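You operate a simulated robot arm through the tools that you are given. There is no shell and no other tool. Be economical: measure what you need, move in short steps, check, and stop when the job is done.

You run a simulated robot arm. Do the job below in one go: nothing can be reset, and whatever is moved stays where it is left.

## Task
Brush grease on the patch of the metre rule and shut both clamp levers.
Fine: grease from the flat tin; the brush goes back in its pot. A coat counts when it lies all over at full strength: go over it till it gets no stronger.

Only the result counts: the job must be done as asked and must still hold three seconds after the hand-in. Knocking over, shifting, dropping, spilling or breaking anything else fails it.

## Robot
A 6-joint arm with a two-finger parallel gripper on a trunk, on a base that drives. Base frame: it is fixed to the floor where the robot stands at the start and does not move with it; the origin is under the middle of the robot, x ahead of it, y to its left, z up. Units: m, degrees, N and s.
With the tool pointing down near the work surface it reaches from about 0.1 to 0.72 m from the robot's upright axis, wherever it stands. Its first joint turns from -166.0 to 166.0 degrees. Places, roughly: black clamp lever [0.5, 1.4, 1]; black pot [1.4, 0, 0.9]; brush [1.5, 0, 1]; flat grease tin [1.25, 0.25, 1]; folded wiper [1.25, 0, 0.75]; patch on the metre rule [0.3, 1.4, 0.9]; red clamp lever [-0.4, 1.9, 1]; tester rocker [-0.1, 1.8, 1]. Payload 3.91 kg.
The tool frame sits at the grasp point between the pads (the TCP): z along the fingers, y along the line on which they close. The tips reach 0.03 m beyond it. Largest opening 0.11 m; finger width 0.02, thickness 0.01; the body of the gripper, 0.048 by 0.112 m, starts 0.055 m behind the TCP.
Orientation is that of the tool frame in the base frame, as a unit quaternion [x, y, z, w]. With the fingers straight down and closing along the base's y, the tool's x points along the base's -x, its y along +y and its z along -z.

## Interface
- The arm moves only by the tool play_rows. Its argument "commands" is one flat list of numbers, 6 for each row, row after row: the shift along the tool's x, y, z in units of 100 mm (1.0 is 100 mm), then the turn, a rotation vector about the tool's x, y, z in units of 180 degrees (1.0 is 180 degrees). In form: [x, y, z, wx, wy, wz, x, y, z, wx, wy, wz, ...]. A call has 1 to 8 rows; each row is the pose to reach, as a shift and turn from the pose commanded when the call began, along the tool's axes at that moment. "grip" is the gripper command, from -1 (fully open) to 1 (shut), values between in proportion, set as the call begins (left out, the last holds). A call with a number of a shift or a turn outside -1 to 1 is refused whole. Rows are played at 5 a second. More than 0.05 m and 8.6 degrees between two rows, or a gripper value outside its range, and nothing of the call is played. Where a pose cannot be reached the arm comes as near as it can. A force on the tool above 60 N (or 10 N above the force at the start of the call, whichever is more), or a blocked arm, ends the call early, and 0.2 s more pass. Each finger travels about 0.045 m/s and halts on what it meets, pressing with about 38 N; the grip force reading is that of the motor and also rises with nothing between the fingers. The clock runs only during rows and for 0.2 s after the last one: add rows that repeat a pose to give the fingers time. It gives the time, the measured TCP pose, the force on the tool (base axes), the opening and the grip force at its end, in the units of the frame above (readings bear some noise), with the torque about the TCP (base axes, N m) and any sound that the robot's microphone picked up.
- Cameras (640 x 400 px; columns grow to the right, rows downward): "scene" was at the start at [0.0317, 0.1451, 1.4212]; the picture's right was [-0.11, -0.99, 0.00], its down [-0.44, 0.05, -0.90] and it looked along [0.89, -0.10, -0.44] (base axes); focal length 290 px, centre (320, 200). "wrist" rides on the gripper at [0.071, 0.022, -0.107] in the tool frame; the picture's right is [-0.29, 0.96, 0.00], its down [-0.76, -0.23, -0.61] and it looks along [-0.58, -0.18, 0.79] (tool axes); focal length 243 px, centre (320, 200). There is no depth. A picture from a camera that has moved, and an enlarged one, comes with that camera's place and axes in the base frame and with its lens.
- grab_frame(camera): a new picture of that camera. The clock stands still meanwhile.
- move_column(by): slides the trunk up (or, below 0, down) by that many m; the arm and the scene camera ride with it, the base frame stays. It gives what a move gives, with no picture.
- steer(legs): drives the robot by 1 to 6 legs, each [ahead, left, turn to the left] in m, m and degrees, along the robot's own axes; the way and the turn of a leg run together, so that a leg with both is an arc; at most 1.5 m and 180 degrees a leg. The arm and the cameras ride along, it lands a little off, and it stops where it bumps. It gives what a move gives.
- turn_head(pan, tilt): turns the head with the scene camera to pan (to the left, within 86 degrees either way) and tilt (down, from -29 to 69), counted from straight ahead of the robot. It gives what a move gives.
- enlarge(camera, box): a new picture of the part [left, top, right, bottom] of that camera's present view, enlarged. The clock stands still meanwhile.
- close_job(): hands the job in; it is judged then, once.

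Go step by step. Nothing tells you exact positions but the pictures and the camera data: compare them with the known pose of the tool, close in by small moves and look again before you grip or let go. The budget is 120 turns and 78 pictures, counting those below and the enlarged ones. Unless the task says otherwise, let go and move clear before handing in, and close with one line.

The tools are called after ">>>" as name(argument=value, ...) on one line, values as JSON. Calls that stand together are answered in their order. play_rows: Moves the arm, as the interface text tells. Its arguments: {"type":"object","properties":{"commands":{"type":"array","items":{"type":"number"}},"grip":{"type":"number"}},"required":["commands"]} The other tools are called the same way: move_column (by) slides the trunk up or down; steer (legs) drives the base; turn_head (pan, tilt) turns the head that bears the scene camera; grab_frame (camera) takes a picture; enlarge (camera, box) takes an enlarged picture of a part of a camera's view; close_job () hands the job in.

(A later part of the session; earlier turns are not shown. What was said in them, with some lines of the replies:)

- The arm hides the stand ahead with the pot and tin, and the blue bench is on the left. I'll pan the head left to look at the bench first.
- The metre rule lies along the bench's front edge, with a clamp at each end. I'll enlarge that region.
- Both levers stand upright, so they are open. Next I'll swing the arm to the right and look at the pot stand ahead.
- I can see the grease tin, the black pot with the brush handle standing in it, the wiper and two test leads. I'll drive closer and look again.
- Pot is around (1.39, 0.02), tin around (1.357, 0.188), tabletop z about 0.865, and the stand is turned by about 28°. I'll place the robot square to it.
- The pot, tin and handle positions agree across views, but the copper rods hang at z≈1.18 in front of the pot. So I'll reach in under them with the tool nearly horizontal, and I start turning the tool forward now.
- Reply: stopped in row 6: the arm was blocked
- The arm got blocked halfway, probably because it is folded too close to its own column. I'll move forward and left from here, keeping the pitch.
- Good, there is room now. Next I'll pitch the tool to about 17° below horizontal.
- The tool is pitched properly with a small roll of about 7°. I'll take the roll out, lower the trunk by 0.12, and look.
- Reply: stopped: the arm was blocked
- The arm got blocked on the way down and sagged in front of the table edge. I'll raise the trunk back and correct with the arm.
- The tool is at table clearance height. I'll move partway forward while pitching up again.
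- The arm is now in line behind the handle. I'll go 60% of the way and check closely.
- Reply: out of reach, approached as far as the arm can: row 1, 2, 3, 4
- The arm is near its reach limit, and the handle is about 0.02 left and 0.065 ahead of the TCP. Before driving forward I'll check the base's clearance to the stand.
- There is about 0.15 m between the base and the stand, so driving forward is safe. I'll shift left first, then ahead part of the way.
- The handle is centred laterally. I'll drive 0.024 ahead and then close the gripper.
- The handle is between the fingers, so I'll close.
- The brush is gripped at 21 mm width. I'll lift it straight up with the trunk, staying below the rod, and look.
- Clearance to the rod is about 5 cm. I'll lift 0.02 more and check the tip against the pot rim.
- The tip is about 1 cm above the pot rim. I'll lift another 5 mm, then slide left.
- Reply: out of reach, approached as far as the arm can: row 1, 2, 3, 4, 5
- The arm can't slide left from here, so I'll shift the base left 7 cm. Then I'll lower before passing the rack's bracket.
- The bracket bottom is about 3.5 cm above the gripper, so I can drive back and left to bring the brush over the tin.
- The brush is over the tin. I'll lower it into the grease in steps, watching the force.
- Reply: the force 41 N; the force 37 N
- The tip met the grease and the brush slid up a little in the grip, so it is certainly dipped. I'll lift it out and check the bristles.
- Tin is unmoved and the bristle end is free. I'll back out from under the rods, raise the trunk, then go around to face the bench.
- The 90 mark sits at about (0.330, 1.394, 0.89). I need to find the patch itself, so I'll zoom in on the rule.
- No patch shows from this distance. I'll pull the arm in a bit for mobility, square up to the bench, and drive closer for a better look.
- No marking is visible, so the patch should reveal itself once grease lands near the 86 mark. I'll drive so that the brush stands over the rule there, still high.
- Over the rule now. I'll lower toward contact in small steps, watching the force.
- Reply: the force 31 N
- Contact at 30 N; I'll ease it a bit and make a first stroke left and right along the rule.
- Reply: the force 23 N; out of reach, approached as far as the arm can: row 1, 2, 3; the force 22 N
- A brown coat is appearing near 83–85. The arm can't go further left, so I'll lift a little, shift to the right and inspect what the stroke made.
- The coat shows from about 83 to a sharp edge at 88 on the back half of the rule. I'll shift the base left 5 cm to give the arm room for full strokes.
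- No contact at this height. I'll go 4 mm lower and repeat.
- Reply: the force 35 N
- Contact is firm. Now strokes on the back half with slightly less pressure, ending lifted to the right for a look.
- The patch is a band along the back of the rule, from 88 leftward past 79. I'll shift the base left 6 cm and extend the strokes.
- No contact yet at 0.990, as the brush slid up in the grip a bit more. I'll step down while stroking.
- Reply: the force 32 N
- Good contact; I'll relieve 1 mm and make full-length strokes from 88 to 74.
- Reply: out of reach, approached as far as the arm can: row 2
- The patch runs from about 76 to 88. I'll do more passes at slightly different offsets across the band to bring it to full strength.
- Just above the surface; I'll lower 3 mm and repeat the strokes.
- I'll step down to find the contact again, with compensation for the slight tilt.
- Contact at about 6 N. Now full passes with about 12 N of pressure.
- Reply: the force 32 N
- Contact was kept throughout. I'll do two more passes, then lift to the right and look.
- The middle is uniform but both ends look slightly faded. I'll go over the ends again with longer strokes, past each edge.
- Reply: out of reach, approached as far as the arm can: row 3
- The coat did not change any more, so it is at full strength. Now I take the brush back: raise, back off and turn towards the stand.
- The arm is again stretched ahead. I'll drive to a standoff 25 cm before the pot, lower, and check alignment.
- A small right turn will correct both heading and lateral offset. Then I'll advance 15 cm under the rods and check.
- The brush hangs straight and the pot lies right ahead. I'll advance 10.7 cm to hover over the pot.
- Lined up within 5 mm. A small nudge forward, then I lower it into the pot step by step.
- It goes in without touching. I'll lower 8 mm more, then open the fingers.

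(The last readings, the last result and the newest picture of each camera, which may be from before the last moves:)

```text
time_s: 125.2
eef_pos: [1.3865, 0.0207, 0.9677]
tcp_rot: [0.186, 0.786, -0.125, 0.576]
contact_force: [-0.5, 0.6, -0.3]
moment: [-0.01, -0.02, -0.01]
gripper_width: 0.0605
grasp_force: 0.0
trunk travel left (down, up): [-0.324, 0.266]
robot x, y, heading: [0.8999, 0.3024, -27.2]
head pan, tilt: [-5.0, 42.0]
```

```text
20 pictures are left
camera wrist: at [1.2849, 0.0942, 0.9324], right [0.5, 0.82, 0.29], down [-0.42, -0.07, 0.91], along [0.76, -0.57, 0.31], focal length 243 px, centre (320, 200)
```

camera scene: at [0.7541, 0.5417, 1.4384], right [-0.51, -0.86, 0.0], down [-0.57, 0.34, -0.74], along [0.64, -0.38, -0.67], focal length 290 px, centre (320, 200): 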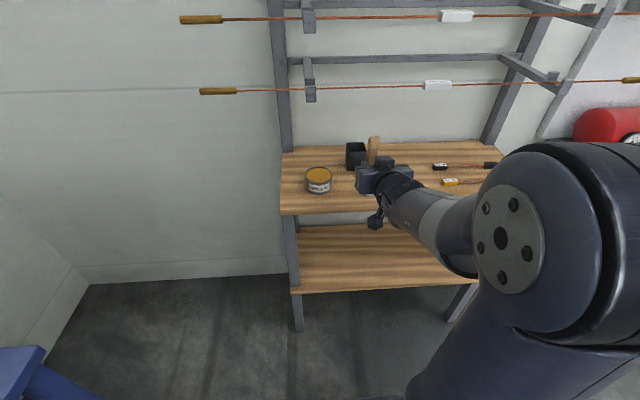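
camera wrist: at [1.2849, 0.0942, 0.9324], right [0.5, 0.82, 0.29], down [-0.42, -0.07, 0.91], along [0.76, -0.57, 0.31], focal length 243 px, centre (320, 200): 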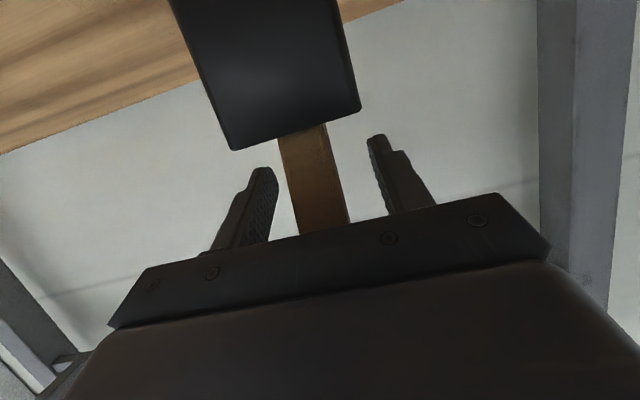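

The brush stands in the pot between open fingers. I'll raise a touch and back straight out.

>>> move_column(by=0.01)

>>> steer(legs=[[-0.35, 0, 0]])

>>> enlarge(camera="scene", box=[290, 90, 450, 210])

```text
time_s: 125.8
eef_pos: [1.3869, 0.0209, 0.9776]
tcp_rot: [0.187, 0.786, -0.126, 0.575]
contact_force: [0.0, -0.3, 0.2]
moment: [0.01, 0.0, 0.01]
gripper_width: 0.0608
grasp_force: 0.1
trunk travel left (down, up): [-0.334, 0.256]
robot x, y, heading: [0.8997, 0.2994, -27.4]
head pan, tilt: [-5.0, 42.0]
```

```text
time_s: 128.1
eef_pos: [1.0803, 0.1743, 0.9766]
tcp_rot: [0.189, 0.785, -0.128, 0.576]
contact_force: [-0.1, 0.1, -0.8]
moment: [-0.01, 0.02, 0.02]
gripper_width: 0.0608
grasp_force: 0.1
trunk travel left (down, up): [-0.334, 0.256]
robot x, y, heading: [0.5975, 0.46, -27.3]
head pan, tilt: [-5.0, 42.0]
```

```text
3.33 times, centred on (370, 150) of scene
camera zoom: at [0.6831, 0.5797, 1.3715], right [-0.54, -0.84, 0.0], down [-0.56, 0.36, -0.74], along [0.63, -0.4, -0.67], focal length 967 px, centre (153, 367)
```

zoom: 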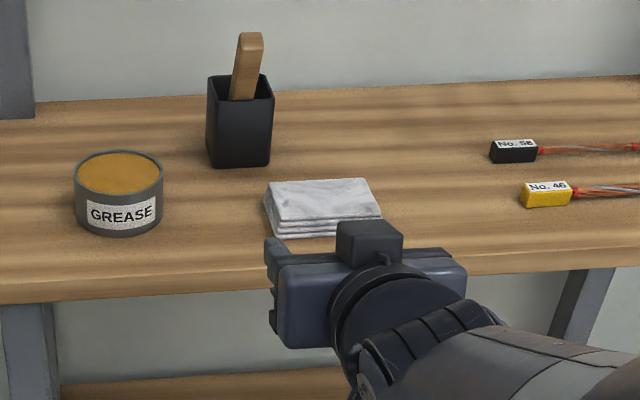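

The brush is back in its pot and nothing else has moved. Next come the levers: I go to the bench, pull the arm in and look at the black clamp closely.

>>> steer(legs=[[-0.45, -0.3, 0], [0, 0, 90.7]])

>>> play_rows(commands=[0.1, -0.25, -0.32, 0, 0, 0, 0.2, -0.5, -0.64, 0, 0, 0, 0.3, -0.75, -0.95, 0, 0, 0, 0.3, -0.75, -0.95, 0, 0, 0])

>>> move_column(by=0.09)

>>> steer(legs=[[0.42, 0.2, 0]])

>>> turn_head(pan=-22, tilt=35)

>>> grab_frame(camera="scene")

```text
time_s: 135.1
eef_pos: [0.3267, 0.889, 0.9763]
tcp_rot: [-0.427, 0.686, 0.32, 0.495]
contact_force: [0.6, 0.4, 0.7]
moment: [-0.01, -0.04, -0.01]
gripper_width: 0.0605
grasp_force: 0.0
trunk travel left (down, up): [-0.334, 0.256]
robot x, y, heading: [0.0518, 0.3964, 63.3]
head pan, tilt: [-5.0, 42.0]
```

```text
time_s: 136.1
eef_pos: [0.3531, 0.7661, 0.9753]
tcp_rot: [-0.427, 0.686, 0.321, 0.494]
contact_force: [0.0, 0.1, 1.4]
moment: [0.0, -0.01, 0.01]
gripper_width: 0.0605
grasp_force: 0.0
trunk travel left (down, up): [-0.334, 0.256]
robot x, y, heading: [0.0544, 0.3993, 63.2]
head pan, tilt: [-5.0, 42.0]
```

```text
time_s: 137.3
eef_pos: [0.3543, 0.7674, 1.0659]
tcp_rot: [-0.428, 0.686, 0.321, 0.494]
contact_force: [0.2, -0.8, -0.7]
moment: [0.01, 0.0, 0.0]
gripper_width: 0.0606
grasp_force: 0.1
trunk travel left (down, up): [-0.424, 0.166]
robot x, y, heading: [0.0521, 0.3977, 63.2]
head pan, tilt: [-5.0, 42.0]
```

```text
time_s: 140.1
eef_pos: [0.3664, 1.2418, 1.0655]
tcp_rot: [-0.427, 0.685, 0.321, 0.495]
contact_force: [0.3, -0.2, 0.5]
moment: [0.04, 0.0, -0.02]
gripper_width: 0.0606
grasp_force: 0.0
trunk travel left (down, up): [-0.424, 0.166]
robot x, y, heading: [0.066, 0.8735, 63.6]
head pan, tilt: [-5.0, 42.0]
```

```text
time_s: 140.9
eef_pos: [0.3669, 1.2413, 1.065]
tcp_rot: [-0.428, 0.685, 0.321, 0.494]
contact_force: [-0.5, -0.6, -0.2]
moment: [-0.01, 0.01, 0.0]
gripper_width: 0.0604
grasp_force: 0.1
trunk travel left (down, up): [-0.424, 0.166]
robot x, y, heading: [0.0689, 0.8731, 63.5]
head pan, tilt: [-22.0, 35.0]
```

```text
18 pictures are left
camera scene: at [-0.0313, 0.9498, 1.4719], right [0.66, -0.75, 0.0], down [-0.43, -0.38, -0.82], along [0.61, 0.54, -0.57], focal length 290 px, centre (320, 200)
```

scene: 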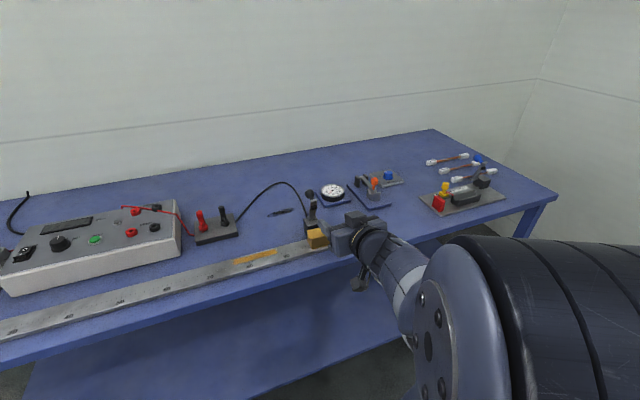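

>>> enlarge(camera="scene", box=[275, 180, 365, 265])

```text
4.71 times, centred on (320, 222) of scene
camera zoom: at [-0.0313, 0.9498, 1.4719], right [0.66, -0.75, 0.0], down [-0.43, -0.38, -0.82], along [0.61, 0.54, -0.57], focal length 1366 px, centre (320, 94)
```

zoom: 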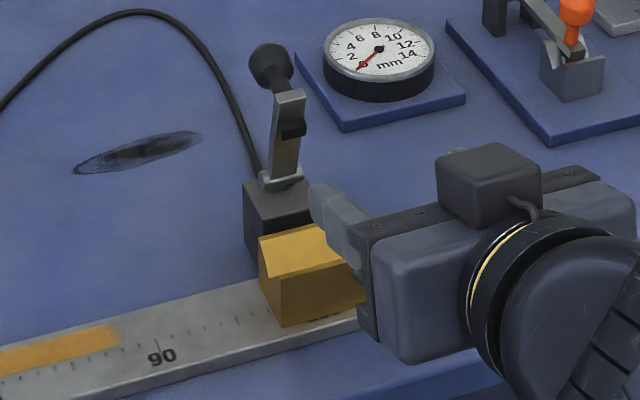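

The lever stands upright with its pad facing the rule, so it should fold toward the robot onto the brass block. The knob is at (0.456, 1.420, 1.019), so I'll lower and advance toward it.

>>> move_column(by=-0.045)

>>> steer(legs=[[0.14, 0, 0]])

>>> enlarge(camera="scene", box=[275, 170, 385, 270])

```text
time_s: 141.8
eef_pos: [0.3671, 1.2425, 1.0208]
tcp_rot: [-0.428, 0.685, 0.321, 0.495]
contact_force: [-1.0, -1.3, -0.2]
moment: [-0.02, 0.0, -0.03]
gripper_width: 0.0607
grasp_force: 0.0
trunk travel left (down, up): [-0.379, 0.211]
robot x, y, heading: [0.066, 0.8708, 63.7]
head pan, tilt: [-22.0, 35.0]
```

```text
time_s: 143.1
eef_pos: [0.4291, 1.3673, 1.0206]
tcp_rot: [-0.428, 0.686, 0.32, 0.494]
contact_force: [-0.7, -0.1, 0.3]
moment: [-0.02, 0.03, 0.03]
gripper_width: 0.0605
grasp_force: 0.0
trunk travel left (down, up): [-0.379, 0.211]
robot x, y, heading: [0.1286, 1.0019, 63.2]
head pan, tilt: [-22.0, 35.0]
```

```text
4.00 times, centred on (330, 220) of scene
camera zoom: at [0.0319, 1.0756, 1.427], right [0.66, -0.75, 0.0], down [-0.43, -0.38, -0.82], along [0.62, 0.54, -0.57], focal length 1161 px, centre (280, 120)
```

zoom: 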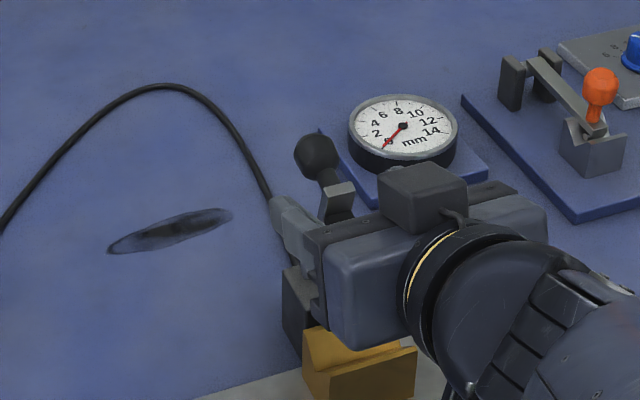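

Aligned laterally; 59 mm to go. I'll advance with the arm so the knob lies between the pads.

>>> play_rows(commands=[-0.06, -0.006, 0.19, 0, 0, 0, -0.12, -0.012, 0.38, 0, 0, 0, -0.18, -0.018, 0.55, 0, 0, 0, -0.18, -0.018, 0.55, 0, 0, 0])

>>> enlarge(camera="scene", box=[275, 170, 385, 270])

>>> grab_frame(camera="wrist")

```text
time_s: 144.1
eef_pos: [0.4573, 1.4171, 1.0202]
tcp_rot: [-0.428, 0.685, 0.321, 0.495]
contact_force: [-0.1, 0.4, -0.2]
moment: [0.0, -0.01, 0.01]
gripper_width: 0.0605
grasp_force: 0.1
trunk travel left (down, up): [-0.379, 0.211]
robot x, y, heading: [0.1319, 0.9985, 63.2]
head pan, tilt: [-22.0, 35.0]
```

```text
4.00 times, centred on (330, 220) of scene
camera zoom: at [0.032, 1.0759, 1.427], right [0.66, -0.75, 0.0], down [-0.43, -0.38, -0.82], along [0.62, 0.54, -0.57], focal length 1161 px, centre (280, 120)
```

zoom: 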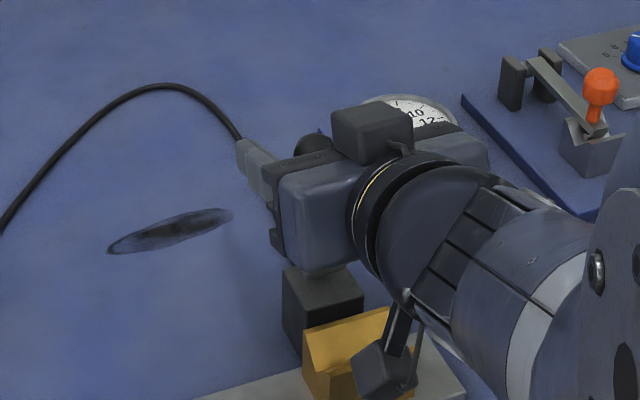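

```text
14 pictures are left
camera wrist: at [0.3829, 1.314, 0.9862], right [-0.82, 0.49, 0.29], down [0.07, -0.42, 0.91], along [0.56, 0.77, 0.31], focal length 243 px, centre (320, 200)
```

wrist: 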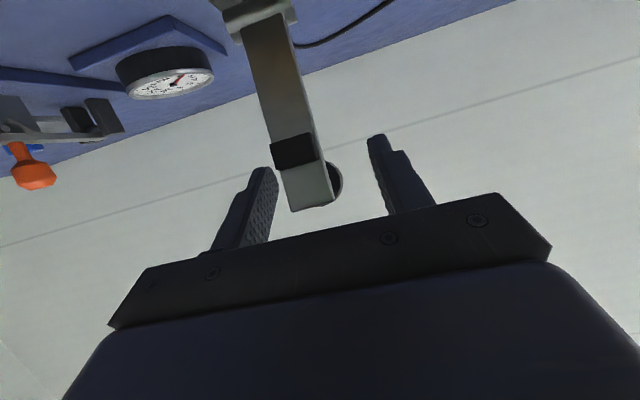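

The lever's end and knob are between the fingers. I'll close on it.

>>> play_rows(commands=[0, 0, 0, 0, 0, 0, 0, 0, 0, 0, 0, 0, 0, 0, 0, 0, 0, 0, 0, 0, 0, 0, 0, 0, 0, 0, 0, 0, 0, 0], grip=1)

```text
time_s: 145.3
eef_pos: [0.4565, 1.4181, 1.0203]
tcp_rot: [-0.427, 0.686, 0.32, 0.495]
contact_force: [-2.2, 2.2, 0.2]
moment: [0.14, 0.25, -0.84]
gripper_width: 0.0246
grasp_force: 44.3
trunk travel left (down, up): [-0.379, 0.211]
robot x, y, heading: [0.1266, 1.0012, 63.2]
head pan, tilt: [-22.0, 35.0]
```

Gripped. I'll pull the lever toward me along its arc, first 25°.

>>> play_rows(commands=[0.04, 0.002, -0.125, 0, 0, 0, 0.106, 0.005, -0.248, 0, 0, 0, 0.191, 0.006, -0.359, 0, 0, 0, 0.191, 0.006, -0.359, 0, 0, 0])

```text
time_s: 146.3
eef_pos: [0.4395, 1.3836, 1.0153]
tcp_rot: [-0.427, 0.684, 0.321, 0.496]
contact_force: [-0.1, 10.8, 22.5]
moment: [1.31, -0.17, -0.56]
gripper_width: 0.0243
grasp_force: 45.4
trunk travel left (down, up): [-0.379, 0.211]
robot x, y, heading: [0.1269, 1.0003, 63.4]
head pan, tilt: [-22.0, 35.0]
```

The lever follows. I'll continue along the arc.

>>> play_rows(commands=[0.104, 0.001, -0.095, 0, 0, 0, 0.222, 0.001, -0.169, 0, 0, 0, 0.351, 0.001, -0.223, 0, 0, 0, 0.351, 0.001, -0.223, 0, 0, 0])

>>> enlarge(camera="scene", box=[265, 170, 385, 290])

```text
time_s: 147.3
eef_pos: [0.425, 1.3563, 0.9862]
tcp_rot: [-0.429, 0.685, 0.32, 0.495]
contact_force: [-5.1, 10.2, 14.0]
moment: [0.62, -1.32, 0.54]
gripper_width: 0.024
grasp_force: 45.0
trunk travel left (down, up): [-0.379, 0.211]
robot x, y, heading: [0.1305, 1.0045, 63.1]
head pan, tilt: [-22.0, 35.0]
```

```text
3.33 times, centred on (325, 230) of scene
camera zoom: at [0.0306, 1.0763, 1.4268], right [0.66, -0.75, 0.0], down [-0.43, -0.38, -0.82], along [0.62, 0.54, -0.57], focal length 967 px, centre (303, 100)
```

zoom: 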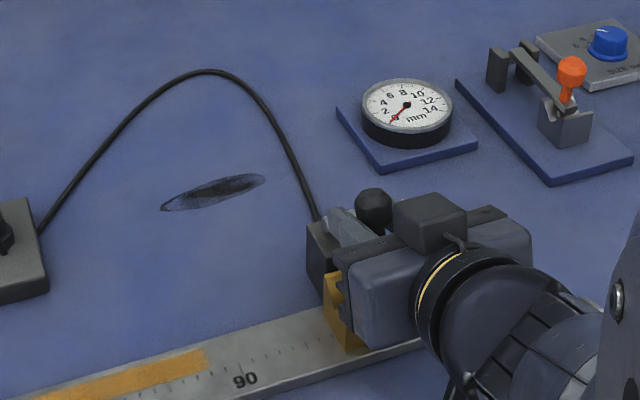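

The lever is past halfway, with the knob turning in the pads. I'll continue carefully.

>>> play_rows(commands=[0.07, 0, -0.016, 0, 0, 0, 0.138, 0, -0.028, 0, 0, 0, 0.21, 0, -0.033, 0, 0, 0, 0.21, 0, -0.033, 0, 0, 0])

```text
time_s: 148.3
eef_pos: [0.4204, 1.3453, 0.967]
tcp_rot: [-0.428, 0.684, 0.322, 0.495]
contact_force: [-6.9, 12.6, 14.1]
moment: [0.84, -1.05, 0.17]
gripper_width: 0.024
grasp_force: 44.9
trunk travel left (down, up): [-0.379, 0.211]
robot x, y, heading: [0.1317, 1.0022, 63.4]
head pan, tilt: [-22.0, 35.0]
```

>>> play_rows(commands=[0.07, 0, 0.003, 0, 0, 0, 0.14, 0, 0.006, 0, 0, 0, 0.2, 0, 0.018, 0, 0, 0, 0.25, 0, 0.03, 0, 0, 0, 0.25, 0, 0.03, 0, 0, 0])

>>> enlarge(camera="scene", box=[265, 170, 385, 290])

```text
time_s: 149.5
eef_pos: [0.4178, 1.3417, 0.9464]
tcp_rot: [-0.427, 0.682, 0.323, 0.499]
contact_force: [-4.0, 5.2, 43.4]
moment: [0.06, -0.2, 0.01]
gripper_width: 0.0239
grasp_force: 44.8
trunk travel left (down, up): [-0.379, 0.211]
robot x, y, heading: [0.1277, 0.9993, 63.3]
head pan, tilt: [-22.0, 35.0]
```

```text
3.33 times, centred on (325, 230) of scene
camera zoom: at [0.0298, 1.0744, 1.427], right [0.66, -0.75, 0.0], down [-0.43, -0.38, -0.82], along [0.62, 0.54, -0.57], focal length 967 px, centre (303, 100)
```

zoom: 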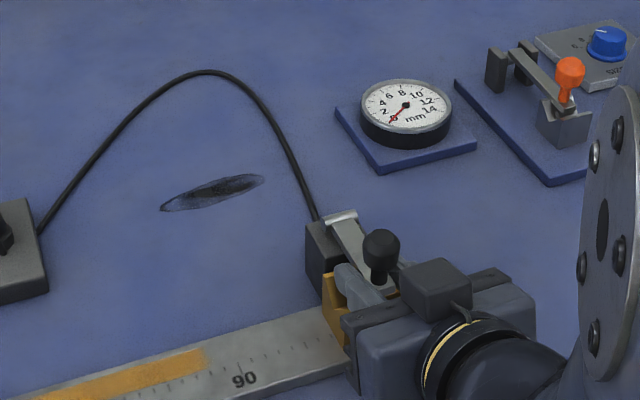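

The lever now lies flat with its knob up, against a firm stop. I'll press slightly less, open and back out to check that it stays.

>>> play_rows(commands=[-0.03, 0, -0.01, 0, 0, 0, -0.03, 0, -0.01, 0, 0, 0, -0.03, 0, -0.01, 0, 0, 0, -0.03, 0, -0.01, 0, 0, 0], grip=-0.1)

>>> play_rows(commands=[0.1, 0, -0.33, 0, 0, 0, 0.2, 0, -0.66, 0, 0, 0, 0.25, 0, -0.95, 0, 0, 0, 0, 0, -0.98, 0, 0, 0, 0, 0, -0.98, 0, 0, 0])

>>> enlarge(camera="scene", box=[265, 170, 385, 290])

```text
time_s: 150.5
eef_pos: [0.4187, 1.3412, 0.9462]
tcp_rot: [-0.427, 0.686, 0.32, 0.495]
contact_force: [-0.2, 0.3, -0.1]
moment: [-0.01, -0.03, 0.01]
gripper_width: 0.0603
grasp_force: 0.0
trunk travel left (down, up): [-0.379, 0.211]
robot x, y, heading: [0.131, 1.0032, 63.3]
head pan, tilt: [-22.0, 35.0]
```

```text
time_s: 151.7
eef_pos: [0.3761, 1.2573, 0.9753]
tcp_rot: [-0.427, 0.685, 0.321, 0.495]
contact_force: [-0.1, -0.4, 0.1]
moment: [-0.01, -0.02, -0.01]
gripper_width: 0.0604
grasp_force: 0.1
trunk travel left (down, up): [-0.379, 0.211]
robot x, y, heading: [0.1266, 0.9992, 63.3]
head pan, tilt: [-22.0, 35.0]
```

```text
3.33 times, centred on (325, 230) of scene
camera zoom: at [0.0317, 1.0757, 1.4269], right [0.66, -0.75, 0.0], down [-0.43, -0.38, -0.82], along [0.62, 0.54, -0.57], focal length 967 px, centre (303, 100)
```

zoom: 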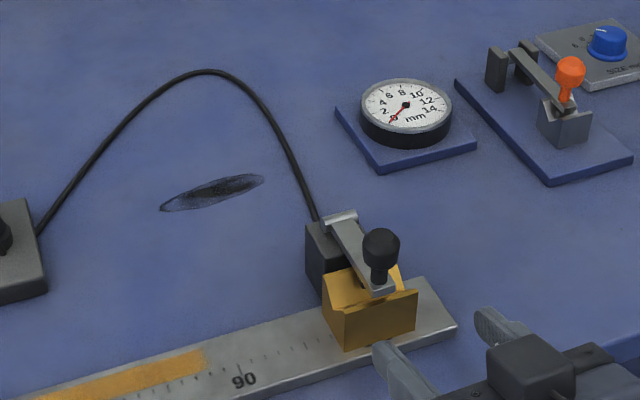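

The black lever is shut and stays down. Next I back off and drive about 1 m left along the bench to the red clamp.

>>> steer(legs=[[-0.12, 0, 0], [0, 1.0, 0]])

>>> move_column(by=0.04)

>>> enlarge(camera="scene", box=[240, 140, 400, 260])

```text
time_s: 157.7
eef_pos: [-0.5554, 1.6003, 0.9742]
tcp_rot: [-0.422, 0.689, 0.317, 0.497]
contact_force: [0.0, 0.0, -0.9]
moment: [-0.04, 0.0, 0.01]
gripper_width: 0.0603
grasp_force: 0.0
trunk travel left (down, up): [-0.379, 0.211]
robot x, y, heading: [-0.8113, 1.348, 62.5]
head pan, tilt: [-22.0, 35.0]
```

```text
time_s: 158.6
eef_pos: [-0.5553, 1.5995, 1.0142]
tcp_rot: [-0.422, 0.688, 0.317, 0.497]
contact_force: [0.7, 0.9, -0.1]
moment: [0.0, -0.04, -0.02]
gripper_width: 0.0604
grasp_force: 0.0
trunk travel left (down, up): [-0.419, 0.171]
robot x, y, heading: [-0.8066, 1.3471, 62.5]
head pan, tilt: [-22.0, 35.0]
```

```text
3.33 times, centred on (320, 200) of scene
camera zoom: at [-0.9038, 1.4235, 1.467], right [0.65, -0.76, 0.0], down [-0.44, -0.37, -0.82], along [0.62, 0.53, -0.57], focal length 967 px, centre (320, 200)
```

zoom: 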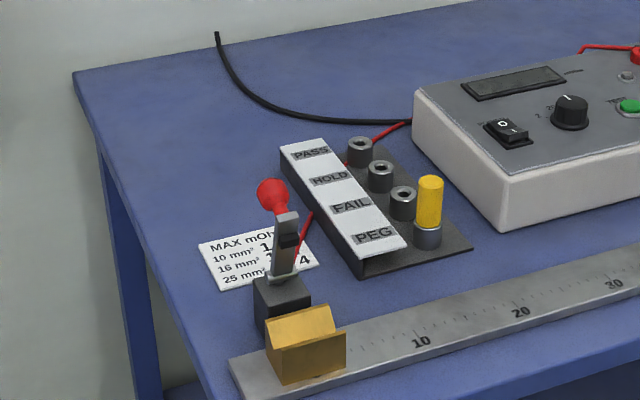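

Same clamp type here; red knob at about (-0.437, 1.876, 1.019). I'll align left 2.3 cm, drive 14 cm ahead and extend the arm partway.

>>> steer(legs=[[0, 0.023, 0], [0.14, 0, 0]])

>>> play_rows(commands=[-0.11, 0, 0.3, 0, 0, 0, -0.22, 0, 0.62, 0, 0, 0, -0.34, 0, 0.9, 0, 0, 0, -0.34, 0, 0.9, 0, 0, 0])

>>> enlarge(camera="scene", box=[255, 150, 375, 260])

```text
time_s: 160.3
eef_pos: [-0.5121, 1.7344, 1.0143]
tcp_rot: [-0.421, 0.689, 0.316, 0.498]
contact_force: [-0.2, -0.4, -0.3]
moment: [-0.01, 0.0, 0.01]
gripper_width: 0.0607
grasp_force: 0.1
trunk travel left (down, up): [-0.419, 0.171]
robot x, y, heading: [-0.7657, 1.4816, 62.4]
head pan, tilt: [-22.0, 35.0]
```

```text
time_s: 161.3
eef_pos: [-0.4701, 1.8183, 1.017]
tcp_rot: [-0.422, 0.689, 0.317, 0.497]
contact_force: [0.4, -0.3, 0.0]
moment: [0.04, 0.0, -0.01]
gripper_width: 0.0607
grasp_force: 0.0
trunk travel left (down, up): [-0.419, 0.171]
robot x, y, heading: [-0.765, 1.4818, 62.4]
head pan, tilt: [-22.0, 35.0]
```

```text
3.64 times, centred on (315, 205) of scene
camera zoom: at [-0.8607, 1.5579, 1.467], right [0.65, -0.76, 0.0], down [-0.44, -0.37, -0.82], along [0.62, 0.53, -0.57], focal length 1055 px, centre (338, 182)
```

zoom: 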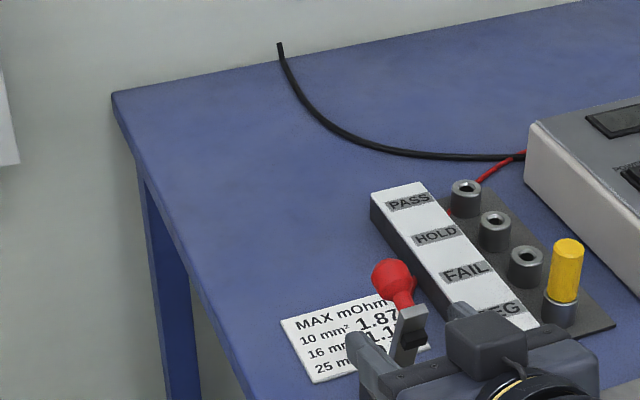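

Knob is 6 cm ahead and 7 mm to the right of the tool line. I'll advance with that correction and check with the wrist camera.

>>> play_rows(commands=[-0.08, -0.07, 0.2, 0, 0, 0, -0.16, -0.07, 0.4, 0, 0, 0, -0.23, -0.07, 0.61, 0, 0, 0, -0.23, -0.07, 0.61, 0, 0, 0])

>>> grab_frame(camera="wrist")

```text
time_s: 162.3
eef_pos: [-0.4357, 1.8741, 1.0234]
tcp_rot: [-0.422, 0.689, 0.317, 0.497]
contact_force: [-0.9, -0.3, -0.2]
moment: [0.04, 0.0, -0.01]
gripper_width: 0.0602
grasp_force: 0.1
trunk travel left (down, up): [-0.419, 0.171]
robot x, y, heading: [-0.7653, 1.4821, 62.4]
head pan, tilt: [-22.0, 35.0]
```

```text
8 pictures are left
camera wrist: at [-0.5102, 1.7723, 0.9879], right [-0.81, 0.5, 0.29], down [0.07, -0.42, 0.91], along [0.58, 0.76, 0.31], focal length 243 px, centre (320, 200)
```

wrist: 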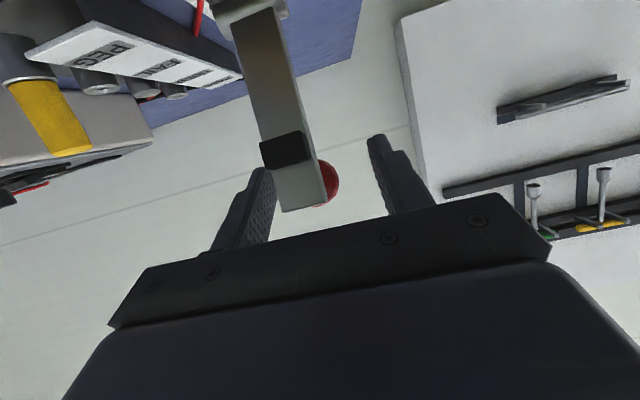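

Nearly identical to the first clamp, off by 3–4 mm. I'll correct that and grip.

>>> play_rows(commands=[0.03, -0.035, 0.01, 0, 0, 0, 0.03, -0.035, 0.01, 0, 0, 0])

>>> play_rows(commands=[0, 0, 0, 0, 0, 0, 0, 0, 0, 0, 0, 0, 0, 0, 0, 0, 0, 0, 0, 0, 0, 0, 0, 0, 0, 0, 0, 0, 0, 0], grip=1)

```text
time_s: 162.9
eef_pos: [-0.4323, 1.8731, 1.0195]
tcp_rot: [-0.421, 0.689, 0.316, 0.498]
contact_force: [-0.4, 0.6, -0.1]
moment: [0.04, 0.01, -0.01]
gripper_width: 0.0606
grasp_force: 0.1
trunk travel left (down, up): [-0.419, 0.171]
robot x, y, heading: [-0.7649, 1.4761, 62.4]
head pan, tilt: [-22.0, 35.0]
```

```text
time_s: 164.1
eef_pos: [-0.4337, 1.8753, 1.0189]
tcp_rot: [-0.422, 0.689, 0.316, 0.497]
contact_force: [-10.6, 6.0, -0.7]
moment: [0.17, 0.21, -0.71]
gripper_width: 0.0243
grasp_force: 44.9
trunk travel left (down, up): [-0.419, 0.171]
robot x, y, heading: [-0.7661, 1.478, 62.5]
head pan, tilt: [-22.0, 35.0]
```

Gripped. Now the same arc as before.

>>> play_rows(commands=[0.04, 0.012, -0.125, 0, 0, 0, 0.106, 0.015, -0.248, 0, 0, 0, 0.191, 0.015, -0.359, 0, 0, 0, 0.191, 0.015, -0.359, 0, 0, 0])

>>> play_rows(commands=[0.104, 0.001, -0.095, 0, 0, 0, 0.222, 0.001, -0.169, 0, 0, 0, 0.351, 0.001, -0.223, 0, 0, 0, 0.351, 0.001, -0.223, 0, 0, 0])

>>> play_rows(commands=[0.07, 0, -0.016, 0, 0, 0, 0.138, 0, -0.028, 0, 0, 0, 0.21, 0, -0.033, 0, 0, 0, 0.21, 0, -0.033, 0, 0, 0])

```text
time_s: 165.1
eef_pos: [-0.4516, 1.8394, 1.0142]
tcp_rot: [-0.422, 0.686, 0.318, 0.5]
contact_force: [-2.0, 9.6, 25.4]
moment: [0.89, -0.71, 0.36]
gripper_width: 0.024
grasp_force: 45.4
trunk travel left (down, up): [-0.419, 0.171]
robot x, y, heading: [-0.7688, 1.4809, 62.2]
head pan, tilt: [-22.0, 35.0]
```

```text
time_s: 166.1
eef_pos: [-0.4647, 1.8122, 0.9844]
tcp_rot: [-0.423, 0.688, 0.316, 0.498]
contact_force: [-15.4, 16.9, 11.5]
moment: [0.5, -1.17, 0.45]
gripper_width: 0.0241
grasp_force: 45.0
trunk travel left (down, up): [-0.419, 0.171]
robot x, y, heading: [-0.7685, 1.4766, 62.4]
head pan, tilt: [-22.0, 35.0]
```

```text
time_s: 167.1
eef_pos: [-0.4709, 1.8014, 0.9665]
tcp_rot: [-0.423, 0.687, 0.318, 0.499]
contact_force: [-22.1, 18.7, 11.6]
moment: [0.67, -1.06, 0.13]
gripper_width: 0.0242
grasp_force: 44.9
trunk travel left (down, up): [-0.419, 0.171]
robot x, y, heading: [-0.7636, 1.4831, 62.8]
head pan, tilt: [-22.0, 35.0]
```

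It follows well; there's some sideways load, so I'll add a small left correction in the last part.

>>> play_rows(commands=[0.07, 0.02, 0.003, 0, 0, 0, 0.14, 0.03, 0.006, 0, 0, 0, 0.2, 0.03, 0.018, 0, 0, 0, 0.25, 0.03, 0.03, 0, 0, 0, 0.25, 0.03, 0.03, 0, 0, 0])

>>> enlarge(camera="scene", box=[275, 180, 405, 310])

```text
time_s: 168.3
eef_pos: [-0.4722, 1.7984, 0.9449]
tcp_rot: [-0.419, 0.686, 0.318, 0.502]
contact_force: [7.2, -3.3, 45.1]
moment: [-0.39, -0.26, -0.43]
gripper_width: 0.0239
grasp_force: 45.3
trunk travel left (down, up): [-0.419, 0.171]
robot x, y, heading: [-0.7662, 1.4801, 62.3]
head pan, tilt: [-22.0, 35.0]
```

```text
3.08 times, centred on (340, 245) of scene
camera zoom: at [-0.8616, 1.5554, 1.4672], right [0.65, -0.76, 0.0], down [-0.44, -0.37, -0.82], along [0.62, 0.53, -0.57], focal length 893 px, centre (258, 62)
```

zoom: 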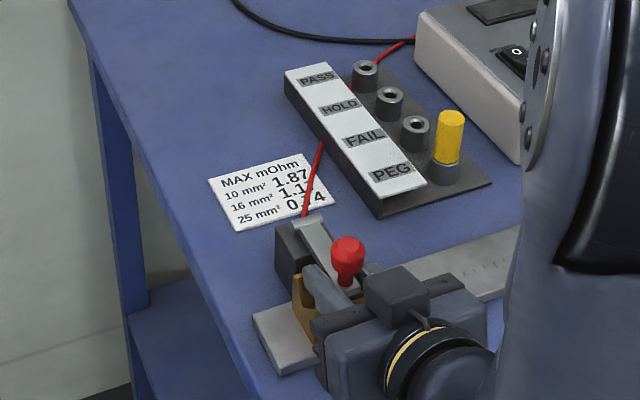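

The red lever is flat against its stop too. I'll release, back out the same way, and check.

>>> play_rows(commands=[-0.03, 0, -0.01, 0, 0, 0, -0.03, 0, -0.01, 0, 0, 0, -0.03, 0, -0.01, 0, 0, 0, -0.03, 0, -0.01, 0, 0, 0], grip=-0.1)

>>> play_rows(commands=[0.1, 0, -0.33, 0, 0, 0, 0.2, 0, -0.66, 0, 0, 0, 0.25, 0, -0.95, 0, 0, 0, 0, 0, -0.98, 0, 0, 0, 0, 0, -0.98, 0, 0, 0])

>>> steer(legs=[[-0.25, 0, 0]])

>>> grab_frame(camera="scene")

```text
time_s: 169.3
eef_pos: [-0.4719, 1.7997, 0.9459]
tcp_rot: [-0.421, 0.689, 0.316, 0.497]
contact_force: [0.0, 0.1, -0.8]
moment: [0.01, 0.01, 0.0]
gripper_width: 0.0602
grasp_force: 0.1
trunk travel left (down, up): [-0.419, 0.171]
robot x, y, heading: [-0.7677, 1.4804, 62.6]
head pan, tilt: [-22.0, 35.0]
```

```text
time_s: 170.5
eef_pos: [-0.5127, 1.7155, 0.9774]
tcp_rot: [-0.423, 0.686, 0.314, 0.501]
contact_force: [0.0, 0.0, -0.7]
moment: [0.0, 0.0, -0.02]
gripper_width: 0.0607
grasp_force: 0.1
trunk travel left (down, up): [-0.419, 0.171]
robot x, y, heading: [-0.7636, 1.4787, 62.3]
head pan, tilt: [-22.0, 35.0]
```

```text
time_s: 172.3
eef_pos: [-0.625, 1.4982, 0.9783]
tcp_rot: [-0.423, 0.687, 0.314, 0.501]
contact_force: [0.0, 0.0, 0.1]
moment: [0.0, -0.01, 0.04]
gripper_width: 0.0603
grasp_force: 0.0
trunk travel left (down, up): [-0.419, 0.171]
robot x, y, heading: [-0.8812, 1.2626, 62.3]
head pan, tilt: [-22.0, 35.0]
```

```text
6 pictures are left
camera scene: at [-0.9747, 1.3407, 1.467], right [0.65, -0.76, 0.0], down [-0.44, -0.37, -0.82], along [0.62, 0.53, -0.57], focal length 290 px, centre (320, 200)
```

scene: 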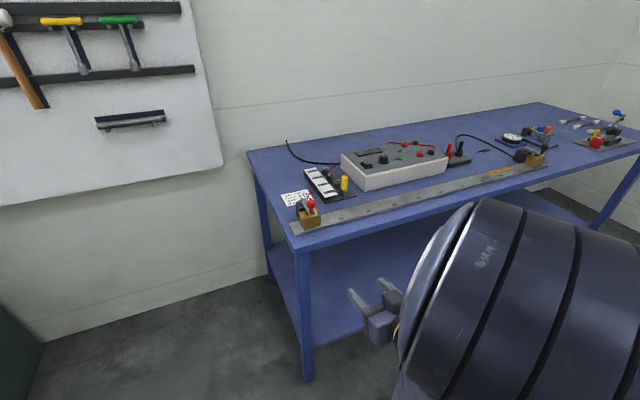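

>>> enlarge(camera="scene", box=[280, 170, 360, 240])

>>> enlarge(camera="scene", box=[460, 120, 570, 200])

```text
5.71 times, centred on (320, 205) of scene
camera zoom: at [-0.9747, 1.3407, 1.467], right [0.65, -0.76, 0.0], down [-0.44, -0.37, -0.82], along [0.62, 0.53, -0.57], focal length 1658 px, centre (320, 171)
```

zoom: 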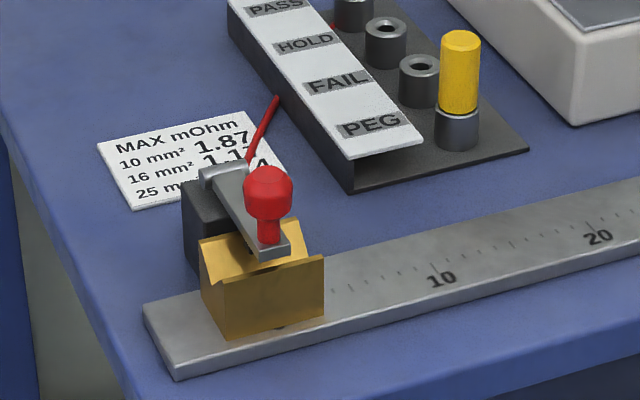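

```text
5.00 times, centred on (515, 160) of scene
camera zoom: at [-0.9747, 1.3407, 1.467], right [0.65, -0.76, 0.0], down [-0.44, -0.37, -0.82], along [0.62, 0.53, -0.57], focal length 1451 px, centre (-655, 400)
```

zoom: 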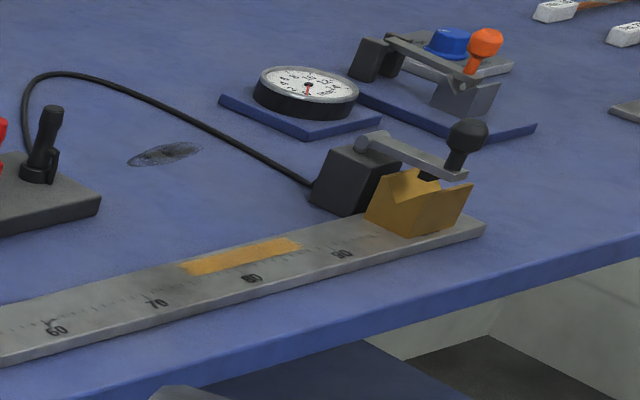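

Both levers lie flat on their brass blocks, the patch is evenly coated, and the brush is in its pot. The gripper is clear of everything, so I'm handing in.

>>> close_job()

```text
The job is handed in.
```

I greased the patch on the metre rule, put the brush back in its pot and shut both clamp levers; the hand-in gave no verdict yet.
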